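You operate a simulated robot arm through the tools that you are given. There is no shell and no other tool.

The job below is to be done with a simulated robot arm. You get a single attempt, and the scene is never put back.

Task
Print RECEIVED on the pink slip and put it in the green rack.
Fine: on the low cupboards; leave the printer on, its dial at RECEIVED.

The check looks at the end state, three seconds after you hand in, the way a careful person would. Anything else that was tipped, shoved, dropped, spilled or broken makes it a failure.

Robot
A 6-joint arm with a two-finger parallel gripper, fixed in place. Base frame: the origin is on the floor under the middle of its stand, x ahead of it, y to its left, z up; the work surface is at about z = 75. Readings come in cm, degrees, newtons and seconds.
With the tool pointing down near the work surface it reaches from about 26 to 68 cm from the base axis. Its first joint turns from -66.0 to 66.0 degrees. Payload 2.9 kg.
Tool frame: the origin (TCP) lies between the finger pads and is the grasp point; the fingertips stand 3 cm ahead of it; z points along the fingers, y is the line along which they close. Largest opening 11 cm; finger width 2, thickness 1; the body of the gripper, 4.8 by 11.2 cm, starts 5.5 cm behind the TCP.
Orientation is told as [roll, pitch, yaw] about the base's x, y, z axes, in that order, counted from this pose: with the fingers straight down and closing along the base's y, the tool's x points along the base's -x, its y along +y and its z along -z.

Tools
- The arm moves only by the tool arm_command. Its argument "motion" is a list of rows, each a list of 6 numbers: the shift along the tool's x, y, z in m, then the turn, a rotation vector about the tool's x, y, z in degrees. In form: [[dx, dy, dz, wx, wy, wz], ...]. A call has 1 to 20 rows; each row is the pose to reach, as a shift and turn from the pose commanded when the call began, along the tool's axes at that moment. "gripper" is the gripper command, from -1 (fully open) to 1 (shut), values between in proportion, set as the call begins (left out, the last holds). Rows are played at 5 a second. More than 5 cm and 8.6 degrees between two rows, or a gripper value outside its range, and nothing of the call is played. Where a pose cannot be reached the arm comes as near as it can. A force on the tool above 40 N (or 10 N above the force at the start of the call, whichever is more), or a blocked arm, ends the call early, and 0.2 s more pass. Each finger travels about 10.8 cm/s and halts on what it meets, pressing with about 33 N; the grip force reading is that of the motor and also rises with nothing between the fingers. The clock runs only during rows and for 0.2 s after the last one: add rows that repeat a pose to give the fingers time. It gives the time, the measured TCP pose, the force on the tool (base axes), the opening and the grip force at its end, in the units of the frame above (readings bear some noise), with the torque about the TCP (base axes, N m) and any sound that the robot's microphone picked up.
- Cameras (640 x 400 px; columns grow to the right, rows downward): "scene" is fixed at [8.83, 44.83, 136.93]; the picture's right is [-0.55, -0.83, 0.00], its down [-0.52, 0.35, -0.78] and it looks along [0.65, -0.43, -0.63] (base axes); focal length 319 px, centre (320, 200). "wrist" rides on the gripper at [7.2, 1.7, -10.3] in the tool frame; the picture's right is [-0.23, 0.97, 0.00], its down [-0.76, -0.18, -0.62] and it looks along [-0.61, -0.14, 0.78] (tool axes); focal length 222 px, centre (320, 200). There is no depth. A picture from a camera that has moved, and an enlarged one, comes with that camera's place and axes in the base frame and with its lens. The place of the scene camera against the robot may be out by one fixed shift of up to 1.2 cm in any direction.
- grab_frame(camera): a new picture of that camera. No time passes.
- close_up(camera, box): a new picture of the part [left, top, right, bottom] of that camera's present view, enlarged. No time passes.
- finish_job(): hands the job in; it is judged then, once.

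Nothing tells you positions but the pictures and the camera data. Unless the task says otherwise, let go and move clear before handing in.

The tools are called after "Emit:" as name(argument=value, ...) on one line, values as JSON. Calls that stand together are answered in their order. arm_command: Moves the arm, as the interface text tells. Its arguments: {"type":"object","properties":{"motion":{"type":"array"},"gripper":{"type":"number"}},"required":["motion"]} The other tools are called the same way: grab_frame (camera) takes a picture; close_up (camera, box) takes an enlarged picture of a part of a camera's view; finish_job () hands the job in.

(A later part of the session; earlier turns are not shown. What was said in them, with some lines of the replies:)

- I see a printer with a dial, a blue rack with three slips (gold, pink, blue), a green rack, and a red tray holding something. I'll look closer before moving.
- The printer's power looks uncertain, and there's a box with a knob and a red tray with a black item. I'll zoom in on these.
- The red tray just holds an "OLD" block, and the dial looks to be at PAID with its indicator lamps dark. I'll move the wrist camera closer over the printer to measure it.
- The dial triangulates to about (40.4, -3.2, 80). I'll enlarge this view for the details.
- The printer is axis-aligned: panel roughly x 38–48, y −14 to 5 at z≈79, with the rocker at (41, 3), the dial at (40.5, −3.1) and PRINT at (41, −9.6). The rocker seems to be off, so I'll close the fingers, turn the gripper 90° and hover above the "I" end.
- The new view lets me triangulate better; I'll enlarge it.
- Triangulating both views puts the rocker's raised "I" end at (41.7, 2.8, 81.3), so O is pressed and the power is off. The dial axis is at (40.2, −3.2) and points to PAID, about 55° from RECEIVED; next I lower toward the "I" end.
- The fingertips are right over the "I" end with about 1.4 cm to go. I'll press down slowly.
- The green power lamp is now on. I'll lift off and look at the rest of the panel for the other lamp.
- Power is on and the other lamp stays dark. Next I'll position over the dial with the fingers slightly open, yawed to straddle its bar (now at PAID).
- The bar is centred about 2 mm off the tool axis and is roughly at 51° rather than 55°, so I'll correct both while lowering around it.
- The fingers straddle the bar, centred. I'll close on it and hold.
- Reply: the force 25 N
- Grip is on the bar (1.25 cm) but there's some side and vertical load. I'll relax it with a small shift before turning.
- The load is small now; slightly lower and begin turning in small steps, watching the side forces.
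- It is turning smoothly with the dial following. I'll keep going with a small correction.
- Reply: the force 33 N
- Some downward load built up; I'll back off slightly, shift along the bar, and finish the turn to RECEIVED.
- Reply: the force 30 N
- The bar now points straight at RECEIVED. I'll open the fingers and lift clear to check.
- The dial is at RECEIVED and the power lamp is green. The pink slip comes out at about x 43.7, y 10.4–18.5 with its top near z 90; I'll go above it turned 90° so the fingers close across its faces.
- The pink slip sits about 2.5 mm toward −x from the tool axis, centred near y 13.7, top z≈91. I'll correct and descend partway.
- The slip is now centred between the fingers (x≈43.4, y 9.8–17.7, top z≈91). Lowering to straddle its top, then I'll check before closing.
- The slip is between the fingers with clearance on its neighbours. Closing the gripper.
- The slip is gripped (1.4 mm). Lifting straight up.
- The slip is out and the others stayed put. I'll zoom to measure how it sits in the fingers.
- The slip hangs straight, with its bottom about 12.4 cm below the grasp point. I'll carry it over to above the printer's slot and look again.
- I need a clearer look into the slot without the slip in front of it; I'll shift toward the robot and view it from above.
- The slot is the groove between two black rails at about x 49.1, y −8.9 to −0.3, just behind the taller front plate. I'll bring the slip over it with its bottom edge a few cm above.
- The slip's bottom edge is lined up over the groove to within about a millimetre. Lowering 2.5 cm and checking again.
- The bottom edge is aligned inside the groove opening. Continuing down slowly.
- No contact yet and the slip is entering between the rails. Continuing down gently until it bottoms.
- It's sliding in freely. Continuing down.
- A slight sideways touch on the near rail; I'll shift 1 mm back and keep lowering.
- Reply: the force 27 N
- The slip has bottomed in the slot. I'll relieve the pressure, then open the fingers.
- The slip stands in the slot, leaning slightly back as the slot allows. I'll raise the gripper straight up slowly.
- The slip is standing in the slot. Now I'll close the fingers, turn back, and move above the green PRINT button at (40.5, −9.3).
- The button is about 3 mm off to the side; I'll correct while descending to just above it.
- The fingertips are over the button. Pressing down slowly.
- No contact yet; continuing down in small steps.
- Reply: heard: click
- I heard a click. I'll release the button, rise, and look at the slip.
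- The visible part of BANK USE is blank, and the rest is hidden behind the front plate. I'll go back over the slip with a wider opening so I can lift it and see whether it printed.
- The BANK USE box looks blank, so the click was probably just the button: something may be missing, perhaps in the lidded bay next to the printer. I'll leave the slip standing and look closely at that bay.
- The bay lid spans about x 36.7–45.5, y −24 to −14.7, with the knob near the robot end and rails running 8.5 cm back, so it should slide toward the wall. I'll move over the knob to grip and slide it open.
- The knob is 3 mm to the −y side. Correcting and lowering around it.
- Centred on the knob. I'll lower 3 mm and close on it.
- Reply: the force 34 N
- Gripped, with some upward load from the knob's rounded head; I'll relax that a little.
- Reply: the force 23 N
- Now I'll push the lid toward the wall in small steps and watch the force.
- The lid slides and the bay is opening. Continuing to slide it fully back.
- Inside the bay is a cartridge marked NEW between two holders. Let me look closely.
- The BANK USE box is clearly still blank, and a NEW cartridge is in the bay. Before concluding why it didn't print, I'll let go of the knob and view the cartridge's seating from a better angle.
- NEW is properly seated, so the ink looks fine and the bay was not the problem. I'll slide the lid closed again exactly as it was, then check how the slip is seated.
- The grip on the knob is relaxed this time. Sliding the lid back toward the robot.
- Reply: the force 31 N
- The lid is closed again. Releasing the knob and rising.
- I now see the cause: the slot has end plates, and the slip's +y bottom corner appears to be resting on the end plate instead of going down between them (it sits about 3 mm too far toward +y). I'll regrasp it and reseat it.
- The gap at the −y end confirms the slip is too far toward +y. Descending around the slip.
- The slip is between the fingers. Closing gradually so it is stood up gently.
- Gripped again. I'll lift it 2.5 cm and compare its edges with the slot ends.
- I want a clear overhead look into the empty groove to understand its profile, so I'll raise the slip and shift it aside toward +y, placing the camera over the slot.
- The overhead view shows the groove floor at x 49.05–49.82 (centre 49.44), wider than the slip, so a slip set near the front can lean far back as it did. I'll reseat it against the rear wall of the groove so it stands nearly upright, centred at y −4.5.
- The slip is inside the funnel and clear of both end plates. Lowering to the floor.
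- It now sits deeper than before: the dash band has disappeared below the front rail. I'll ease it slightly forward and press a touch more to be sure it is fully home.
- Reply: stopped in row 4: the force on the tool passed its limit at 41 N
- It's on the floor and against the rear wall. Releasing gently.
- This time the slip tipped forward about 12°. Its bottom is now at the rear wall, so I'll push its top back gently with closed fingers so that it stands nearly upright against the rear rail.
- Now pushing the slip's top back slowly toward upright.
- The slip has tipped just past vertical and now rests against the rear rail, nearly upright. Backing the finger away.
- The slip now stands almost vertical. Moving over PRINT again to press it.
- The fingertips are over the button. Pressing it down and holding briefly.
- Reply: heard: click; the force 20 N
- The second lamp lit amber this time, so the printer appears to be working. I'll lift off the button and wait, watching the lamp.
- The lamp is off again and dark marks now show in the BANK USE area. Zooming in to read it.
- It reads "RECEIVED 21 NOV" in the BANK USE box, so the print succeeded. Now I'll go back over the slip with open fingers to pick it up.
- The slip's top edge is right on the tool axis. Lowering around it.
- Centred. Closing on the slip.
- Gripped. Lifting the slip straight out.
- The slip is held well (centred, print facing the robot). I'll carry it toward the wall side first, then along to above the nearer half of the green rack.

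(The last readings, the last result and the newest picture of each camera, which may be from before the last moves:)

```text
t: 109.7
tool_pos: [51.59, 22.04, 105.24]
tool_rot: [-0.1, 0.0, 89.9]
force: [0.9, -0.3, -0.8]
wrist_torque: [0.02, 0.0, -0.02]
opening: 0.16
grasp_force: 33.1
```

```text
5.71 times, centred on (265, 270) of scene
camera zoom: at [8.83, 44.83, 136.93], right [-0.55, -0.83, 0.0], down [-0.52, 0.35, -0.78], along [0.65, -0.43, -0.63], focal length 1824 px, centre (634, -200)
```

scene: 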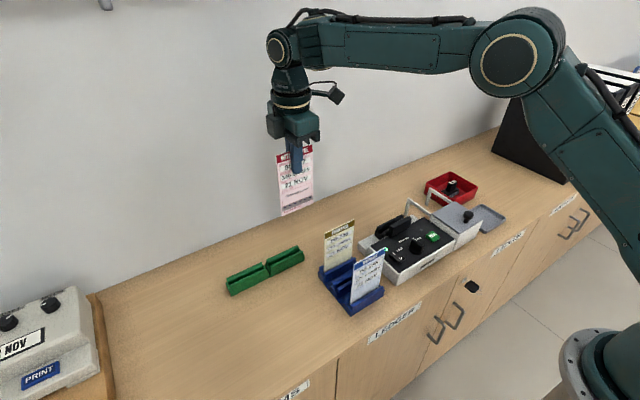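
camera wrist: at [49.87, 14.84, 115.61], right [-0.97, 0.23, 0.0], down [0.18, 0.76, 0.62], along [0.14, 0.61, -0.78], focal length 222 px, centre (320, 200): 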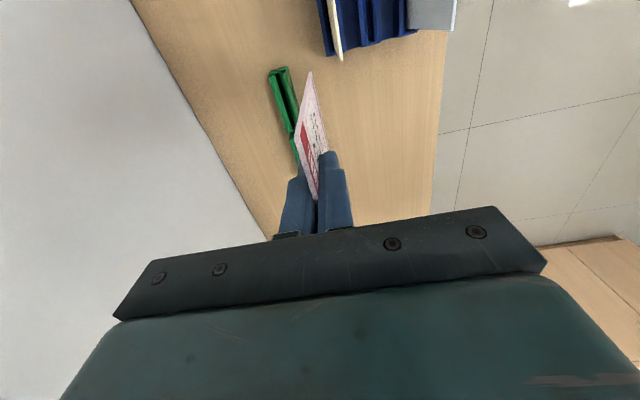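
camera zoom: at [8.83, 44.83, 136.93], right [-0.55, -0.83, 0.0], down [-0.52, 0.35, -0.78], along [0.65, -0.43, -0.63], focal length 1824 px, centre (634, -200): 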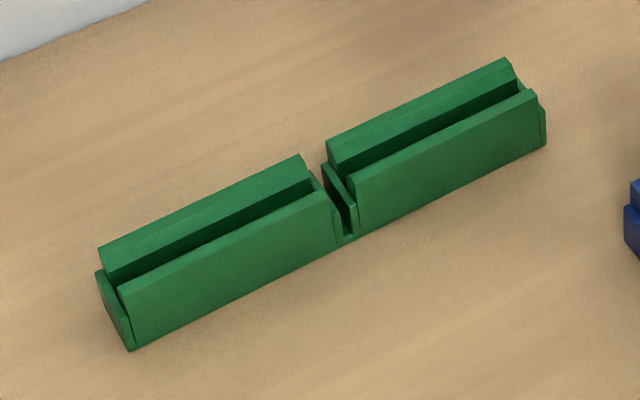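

The rack's near slot is clear: groove centre about x 57.5, rails from y 19.2 to 28.1 (centre 23.65), tops near z 78. I'll align the slip over it and come down partway.

Emit:
arm_command(motion=[[-0.008, -0.03, 0, 0, 0, 0], [-0.0169, -0.0609, 0, 0, 0, 0], [-0.0169, -0.0609, 0.03, 0, 0, 0], [-0.0169, -0.0609, 0.06, 0, 0, 0], [-0.0169, -0.0609, 0.09, 0, 0, 0], [-0.0169, -0.0609, 0.115, 0, 0, 0], [-0.0169, -0.0609, 0.12, 0, 0, 0], [-0.0169, -0.0609, 0.12, 0, 0, 0], [-0.0169, -0.0609, 0.12, 0, 0, 0]])

Emit:
close_up(camera="wrist", box=[270, 40, 350, 120])

Emit:
close_up(camera="scene", box=[220, 180, 330, 300])

Emit:
close_up(camera="scene", box=[250, 225, 310, 285])

```text
t: 111.7
tool_pos: [57.89, 23.71, 93.01]
tool_rot: [-0.2, 0.0, 90.0]
force: [-0.3, -0.7, 0.3]
wrist_torque: [0.04, -0.01, 0.01]
opening: 0.15
grasp_force: 32.1
```

```text
5.00 times, centred on (310, 80) of wrist
camera zoom: at [56.18, 16.41, 103.46], right [-0.97, 0.23, 0.0], down [0.18, 0.76, 0.62], along [0.14, 0.61, -0.78], focal length 1111 px, centre (370, 800)
```

zoom: 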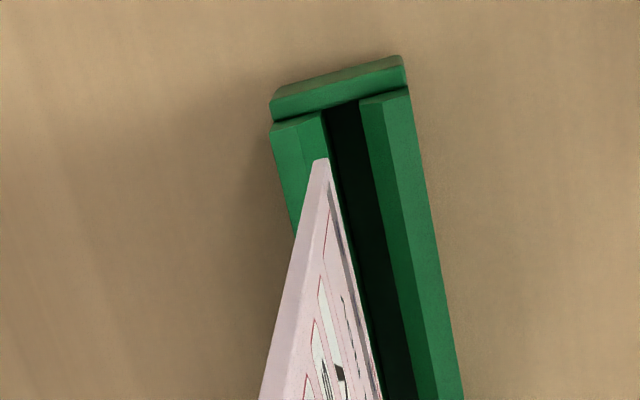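

```text
3.33 times, centred on (275, 240) of scene
camera zoom: at [8.83, 44.83, 136.93], right [-0.55, -0.83, 0.0], down [-0.52, 0.35, -0.78], along [0.65, -0.43, -0.63], focal length 1064 px, centre (470, 67)
```

zoom: 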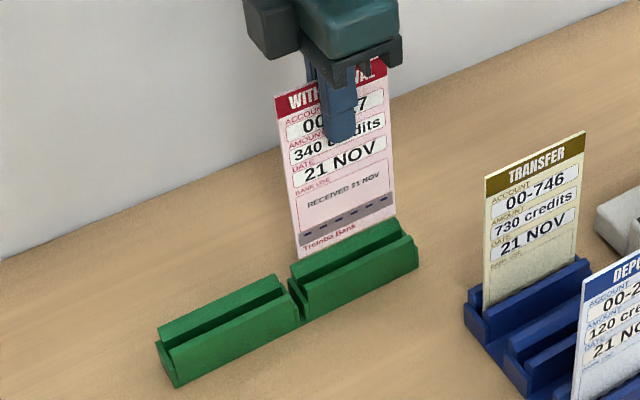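

```text
6.67 times, centred on (280, 255) of scene
camera zoom: at [8.83, 44.83, 136.93], right [-0.55, -0.83, 0.0], down [-0.52, 0.35, -0.78], along [0.65, -0.43, -0.63], focal length 2128 px, centre (587, -167)
```

zoom: 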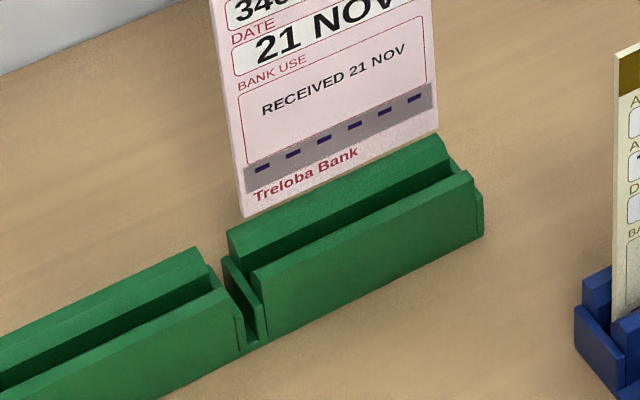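

The slip needs to move about 3 mm toward the robot to be centred on the groove; y is fine. Correcting and lowering into the groove.

Emit:
arm_command(motion=[[0, 0.0033, 0.003, 0, 0, 0], [0, 0.0033, 0.01, 0, 0, 0], [0, 0.0033, 0.02, 0, 0, 0], [0, 0.0033, 0.025, 0, 0, 0], [0, 0.0033, 0.025, 0, 0, 0]])

Emit:
close_up(camera="wrist", box=[270, 40, 350, 120])

Emit:
close_up(camera="scene", box=[250, 225, 310, 285])

```text
t: 112.9
tool_pos: [57.62, 23.59, 90.67]
tool_rot: [-0.1, 0.0, 90.0]
force: [0.0, 0.3, -0.9]
wrist_torque: [0.0, -0.02, -0.01]
opening: 0.16
grasp_force: 32.5
```

```text
5.00 times, centred on (310, 80) of wrist
camera zoom: at [55.8, 16.38, 101.08], right [-0.97, 0.23, 0.0], down [0.18, 0.76, 0.62], along [0.14, 0.61, -0.78], focal length 1111 px, centre (370, 800)
```

zoom: 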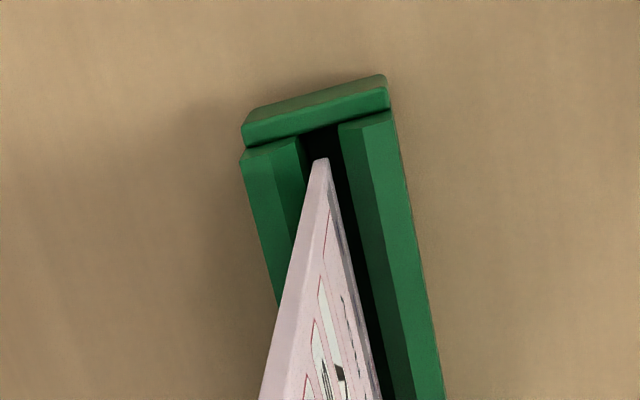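

```text
6.67 times, centred on (280, 255) of scene
camera zoom: at [8.83, 44.83, 136.93], right [-0.55, -0.83, 0.0], down [-0.52, 0.35, -0.78], along [0.65, -0.43, -0.63], focal length 2128 px, centre (587, -167)
```

zoom: 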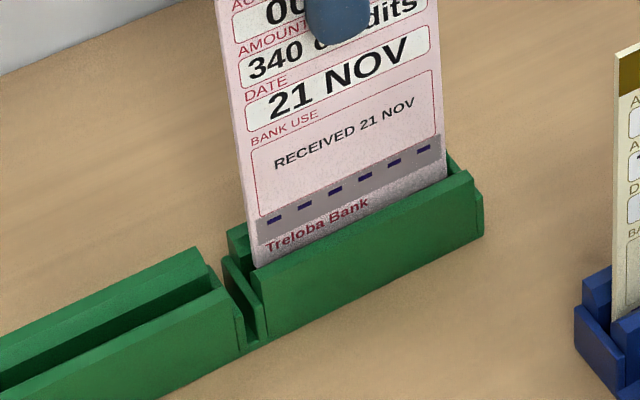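

The slip is centred over the groove and its bottom is entering. Continuing down.

Emit:
arm_command(motion=[[0, 0, 0.004, 0, 0, 0], [0, 0, 0.008, 0, 0, 0], [0, 0, 0.012, 0, 0, 0], [0, 0, 0.016, 0, 0, 0], [0, 0, 0.016, 0, 0, 0]])

Emit:
close_up(camera="wrist", box=[270, 40, 350, 120])

Emit:
close_up(camera="scene", box=[250, 225, 310, 285])

```text
t: 114.1
tool_pos: [57.4, 23.56, 89.18]
tool_rot: [-0.2, 0.0, 90.0]
force: [-0.5, -0.3, -0.8]
wrist_torque: [-0.03, -0.02, 0.02]
opening: 0.12
grasp_force: 33.0
```

```text
5.00 times, centred on (310, 80) of wrist
camera zoom: at [55.74, 16.41, 99.48], right [-0.97, 0.23, 0.0], down [0.18, 0.76, 0.62], along [0.14, 0.61, -0.78], focal length 1111 px, centre (370, 800)
```

zoom: 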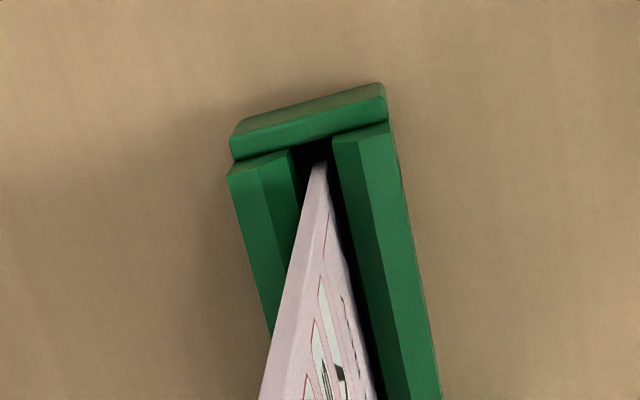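

```text
6.67 times, centred on (280, 255) of scene
camera zoom: at [8.83, 44.83, 136.93], right [-0.55, -0.83, 0.0], down [-0.52, 0.35, -0.78], along [0.65, -0.43, -0.63], focal length 2128 px, centre (587, -167)
```

zoom: 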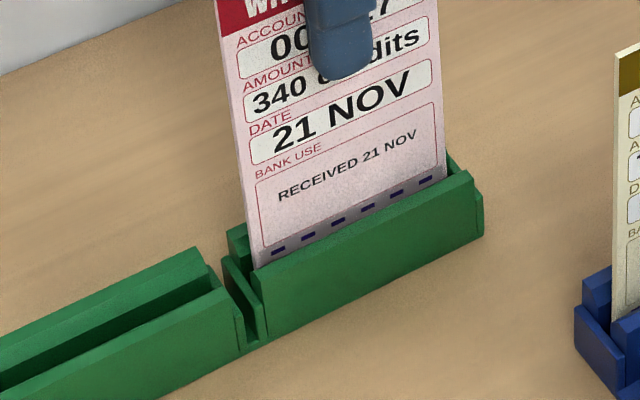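

Still free. Lowering in finer steps to find the floor.

Emit:
arm_command(motion=[[0, 0, 0.003, 0, 0, 0], [0, 0, 0.006, 0, 0, 0], [0, 0, 0.006, 0, 0, 0]])

Emit:
arm_command(motion=[[0, 0, 0.002, 0, 0, 0], [0, 0, 0.004, 0, 0, 0], [0, 0, 0.004, 0, 0, 0]])

Emit:
close_up(camera="scene", box=[250, 225, 310, 285])

```text
t: 114.9
tool_pos: [57.37, 23.59, 88.54]
tool_rot: [-0.2, 0.0, 90.0]
force: [-0.8, -0.2, 5.9]
wrist_torque: [0.03, 0.12, 0.04]
opening: 0.17
grasp_force: 32.6
```

```text
t: 115.7
tool_pos: [57.48, 23.52, 88.51]
tool_rot: [-0.4, -0.1, 90.0]
force: [-2.3, -0.5, 29.0]
wrist_torque: [-0.03, 0.39, -0.01]
opening: 0.14
grasp_force: 33.9
```

```text
6.67 times, centred on (280, 255) of scene
camera zoom: at [8.78, 44.81, 136.95], right [-0.55, -0.83, 0.0], down [-0.52, 0.35, -0.78], along [0.65, -0.43, -0.62], focal length 2128 px, centre (587, -167)
```

zoom: 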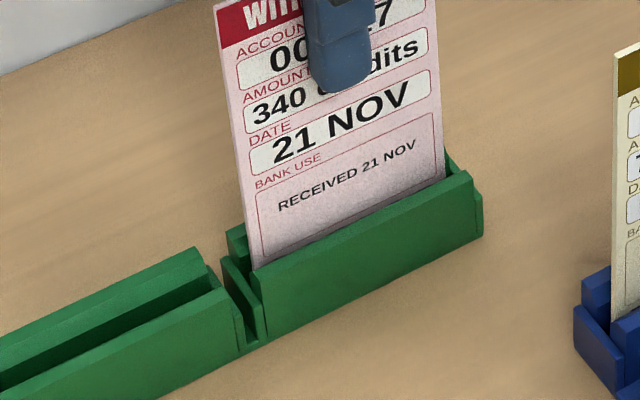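

The slip is on the rack's floor with the dash band hidden, as in the blue rack. Before letting go I'll ease the pressure and tilt the slip 2° back toward the rear rail so it settles nearly upright.

Emit:
arm_command(motion=[[0, -0.001, -0.003, 0, 0, 0], [0, -0.003, -0.003, -0.7, 0, 0], [0, -0.005, -0.003, -1.4, 0, 0], [0, -0.0065, -0.003, -2, 0, 0], [0, -0.0065, -0.003, -2, 0, 0]])

Emit:
close_up(camera="wrist", box=[270, 40, 350, 120])

Emit:
close_up(camera="scene", box=[240, 180, 330, 290])

```text
t: 116.9
tool_pos: [58.26, 23.58, 88.38]
tool_rot: [1.8, 0.0, 90.0]
force: [-3.3, 1.8, 20.6]
wrist_torque: [0.27, 0.45, 0.0]
opening: 0.15
grasp_force: 33.3
```

```text
5.00 times, centred on (310, 80) of wrist
camera zoom: at [56.8, 16.38, 98.85], right [-0.97, 0.23, 0.03], down [0.2, 0.76, 0.62], along [0.12, 0.61, -0.79], focal length 1111 px, centre (370, 800)
```

zoom: 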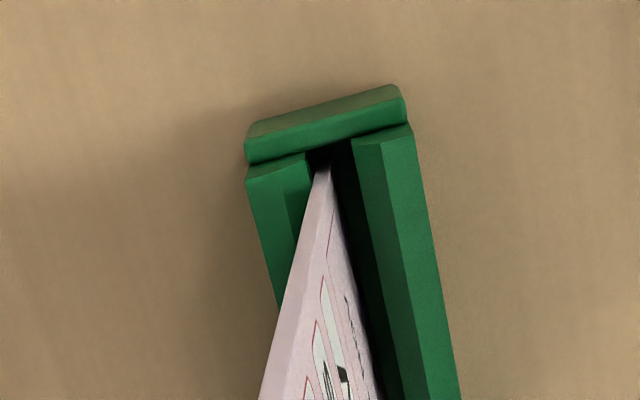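

```text
3.64 times, centred on (285, 235) of scene
camera zoom: at [8.79, 44.82, 136.94], right [-0.55, -0.83, 0.0], down [-0.52, 0.35, -0.78], along [0.65, -0.43, -0.63], focal length 1160 px, centre (447, 73)
```

zoom: 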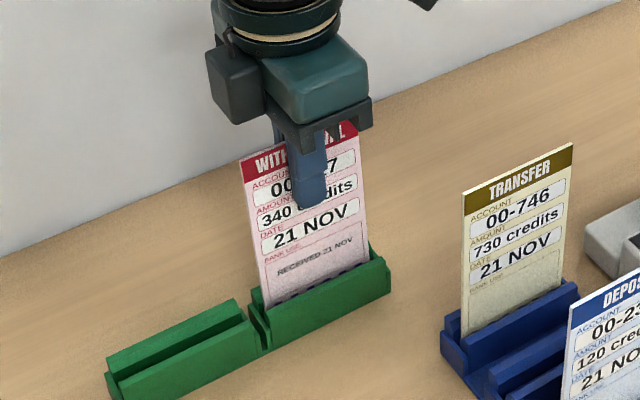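

Tilted back and touching the rear rail. I'll relieve the remaining downward load and release.

Emit:
arm_command(motion=[[0, 0, -0.0015, 0, 0, 0], [0, 0, -0.0022, 0, 0, 0], [0, 0, -0.0022, 0, 0, 0]])

Emit:
arm_command(motion=[[0, 0, 0, 0, 0, 0], [0, 0, 0, 0, 0, 0], [0, 0, 0, 0, 0, 0]], gripper=0.6)

Emit:
close_up(camera="wrist", box=[240, 60, 400, 240])

Emit:
close_up(camera="scene", box=[240, 180, 330, 290])

```text
t: 117.7
tool_pos: [58.18, 23.42, 88.5]
tool_rot: [1.9, 0.1, 89.9]
force: [0.3, 0.8, 9.5]
wrist_torque: [0.12, -0.06, 0.05]
opening: 0.13
grasp_force: 32.9
```

```text
t: 118.5
tool_pos: [58.06, 23.59, 88.42]
tool_rot: [2.0, 0.2, 90.0]
force: [0.2, 0.7, 0.7]
wrist_torque: [-0.01, 0.01, 0.02]
opening: 2.22
grasp_force: 0.0
```

```text
2.22 times, centred on (320, 150) of wrist
camera zoom: at [56.75, 16.38, 98.91], right [-0.97, 0.23, 0.03], down [0.2, 0.76, 0.62], along [0.12, 0.61, -0.79], focal length 494 px, centre (320, 311)
```

zoom: 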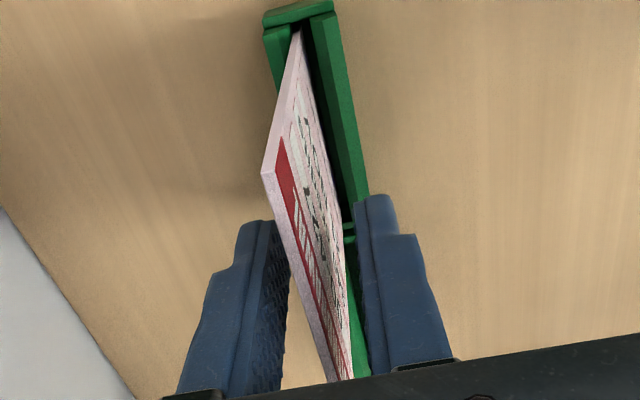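

```text
3.64 times, centred on (285, 235) of scene
camera zoom: at [8.83, 44.83, 136.93], right [-0.55, -0.83, 0.0], down [-0.52, 0.35, -0.78], along [0.65, -0.43, -0.63], focal length 1160 px, centre (447, 73)
```

zoom: 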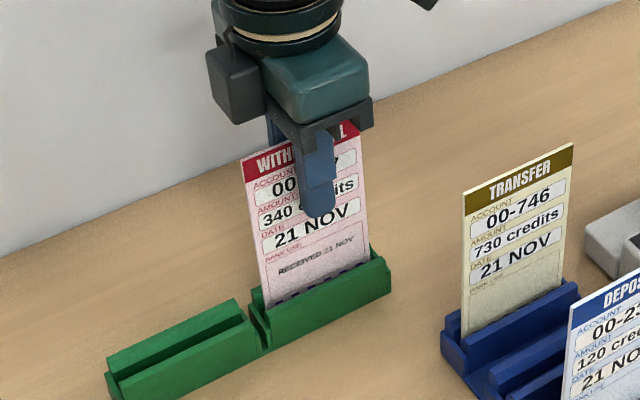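

The slip stands on its own between the open fingers. Rising straight along the tool axis.

Emit:
arm_command(motion=[[0, 0, -0.01, 0, 0, 0], [0, 0, -0.025, 0, 0, 0], [0, 0, -0.045, 0, 0, 0], [0, 0, -0.07, 0, 0, 0], [0, 0, -0.1, 0, 0, 0], [0, 0, -0.13, 0, 0, 0], [0, 0, -0.13, 0, 0, 0]])

Emit:
grab_frame(camera="wrist")

Emit:
close_up(camera="scene", box=[220, 180, 330, 300])

Emit:
close_up(camera="wrist", box=[260, 20, 370, 170])

```text
t: 120.1
tool_pos: [58.54, 23.61, 101.62]
tool_rot: [1.9, -0.1, 90.0]
force: [0.5, 0.0, 0.4]
wrist_torque: [-0.01, 0.01, -0.02]
opening: 2.21
grasp_force: 0.0
```

```text
taken
camera wrist: at [57.15, 16.42, 112.02], right [-0.97, 0.23, 0.03], down [0.2, 0.76, 0.62], along [0.12, 0.61, -0.79], focal length 222 px, centre (320, 200)
```

wrist: 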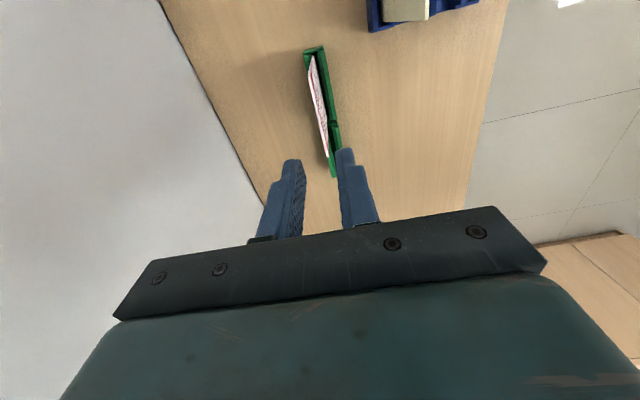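

```text
3.33 times, centred on (275, 240) of scene
camera zoom: at [8.83, 44.83, 136.93], right [-0.55, -0.83, 0.0], down [-0.52, 0.35, -0.78], along [0.65, -0.43, -0.63], focal length 1064 px, centre (470, 67)
```

zoom: 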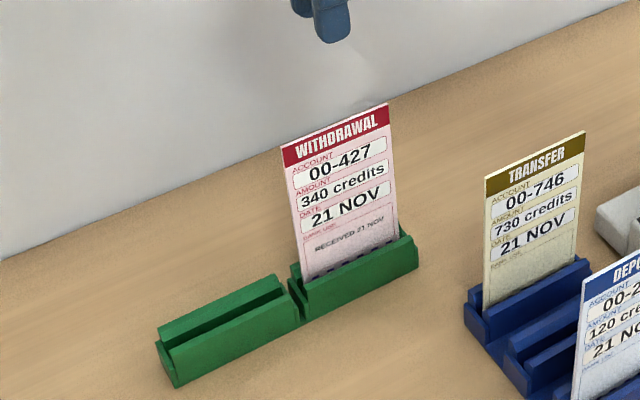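

```text
2.67 times, centred on (315, 95) of wrist
camera zoom: at [57.15, 16.42, 112.02], right [-0.97, 0.23, 0.03], down [0.2, 0.76, 0.62], along [0.12, 0.61, -0.79], focal length 592 px, centre (333, 480)
```

zoom: 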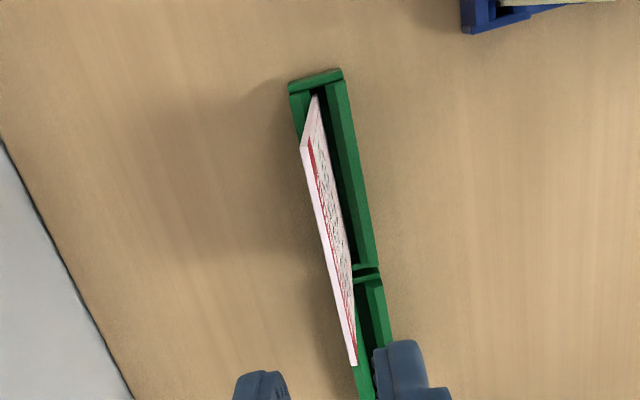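

The printed slip stands upright in the green rack. I'll move the arm clear and check the whole scene.

Emit:
arm_command(motion=[[0, 0, -0.03, 1, 0, 0], [0, 0, -0.06, 2, 0, 0], [0.04, 0.02, -0.06, 2, 0, 0], [0.08, 0.05, -0.06, 2, 0, 0], [0.12, 0.08, -0.06, 2, 0, 0], [0.16, 0.11, -0.06, 2, 0, 0], [0.2, 0.13, -0.06, 2, 0, 0], [0.22, 0.15, -0.06, 2, 0, 0], [0.22, 0.15, -0.06, 2, 0, 0]])

Emit:
grab_frame(camera="scene")

Emit:
close_up(camera="scene", box=[300, 160, 520, 320])

Emit:
close_up(camera="scene", box=[265, 215, 325, 275])

Emit:
close_up(camera="scene", box=[370, 195, 460, 285])

```text
t: 122.1
tool_pos: [43.72, 1.38, 107.88]
tool_rot: [-0.1, -0.1, 90.0]
force: [-0.1, -0.4, 0.2]
wrist_torque: [-0.02, 0.01, 0.01]
opening: 2.22
grasp_force: 0.0
```

```text
taken
```

scene: 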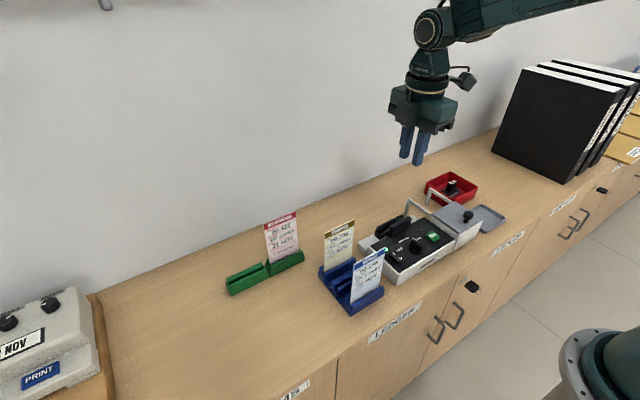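

```text
2.50 times, centred on (410, 240) of scene
camera zoom: at [8.83, 44.83, 136.93], right [-0.55, -0.83, 0.0], down [-0.52, 0.35, -0.78], along [0.65, -0.43, -0.63], focal length 798 px, centre (95, 100)
```

zoom: 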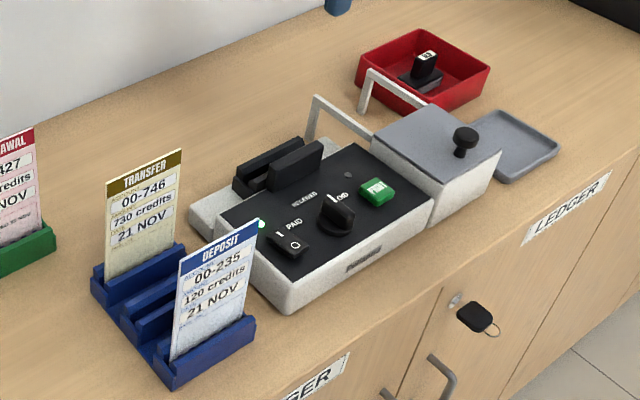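

```text
6.67 times, centred on (295, 245) of scene
camera zoom: at [8.83, 44.83, 136.93], right [-0.55, -0.83, 0.0], down [-0.52, 0.35, -0.78], along [0.65, -0.43, -0.63], focal length 2128 px, centre (487, -100)
```

zoom: 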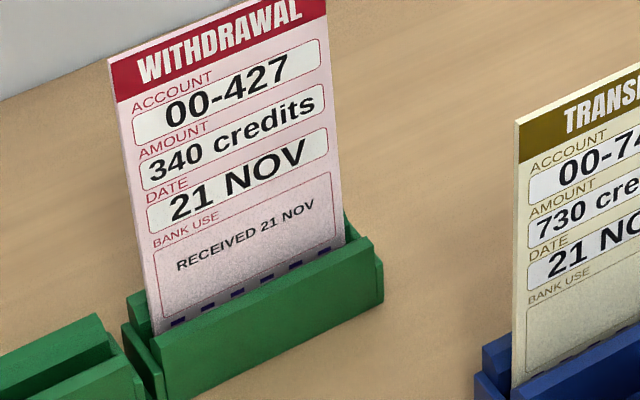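

```text
4.44 times, centred on (415, 240) of scene
camera zoom: at [8.83, 44.83, 136.93], right [-0.55, -0.83, 0.0], down [-0.52, 0.35, -0.78], along [0.65, -0.43, -0.63], focal length 1418 px, centre (-102, 22)
```

zoom: 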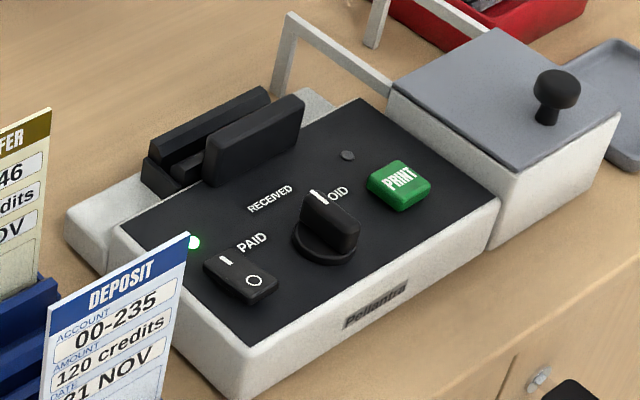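

Everything is in order: the pink slip reads RECEIVED 21 NOV and stands upright in the green rack. The printer is on with its dial at RECEIVED, the bay lid is closed, the other slips are untouched, and the arm is clear, so I'm handing in.

Emit:
finish_job()

```text
The job is handed in.
```

The pink slip now reads "RECEIVED 21 NOV" in its BANK USE box and stands upright in the near half of the green rack. I have handed the job in.

- **Printer:** it is on with a green lamp, and its dial is at RECEIVED.
- **First print attempt:** the first press of PRINT left the slip blank; it was leaning well back in the slot. I reseated it more upright, and the second press printed.
- **Cartridge bay:** while looking for the cause I slid the bay lid open. A cartridge marked NEW was in place, and I slid the lid shut again without touching it.
- **Everything else:** in the final pictures the other two slips, the OLD cartridge in the red tray and the printer itself look where they started. The arm is clear of everything.
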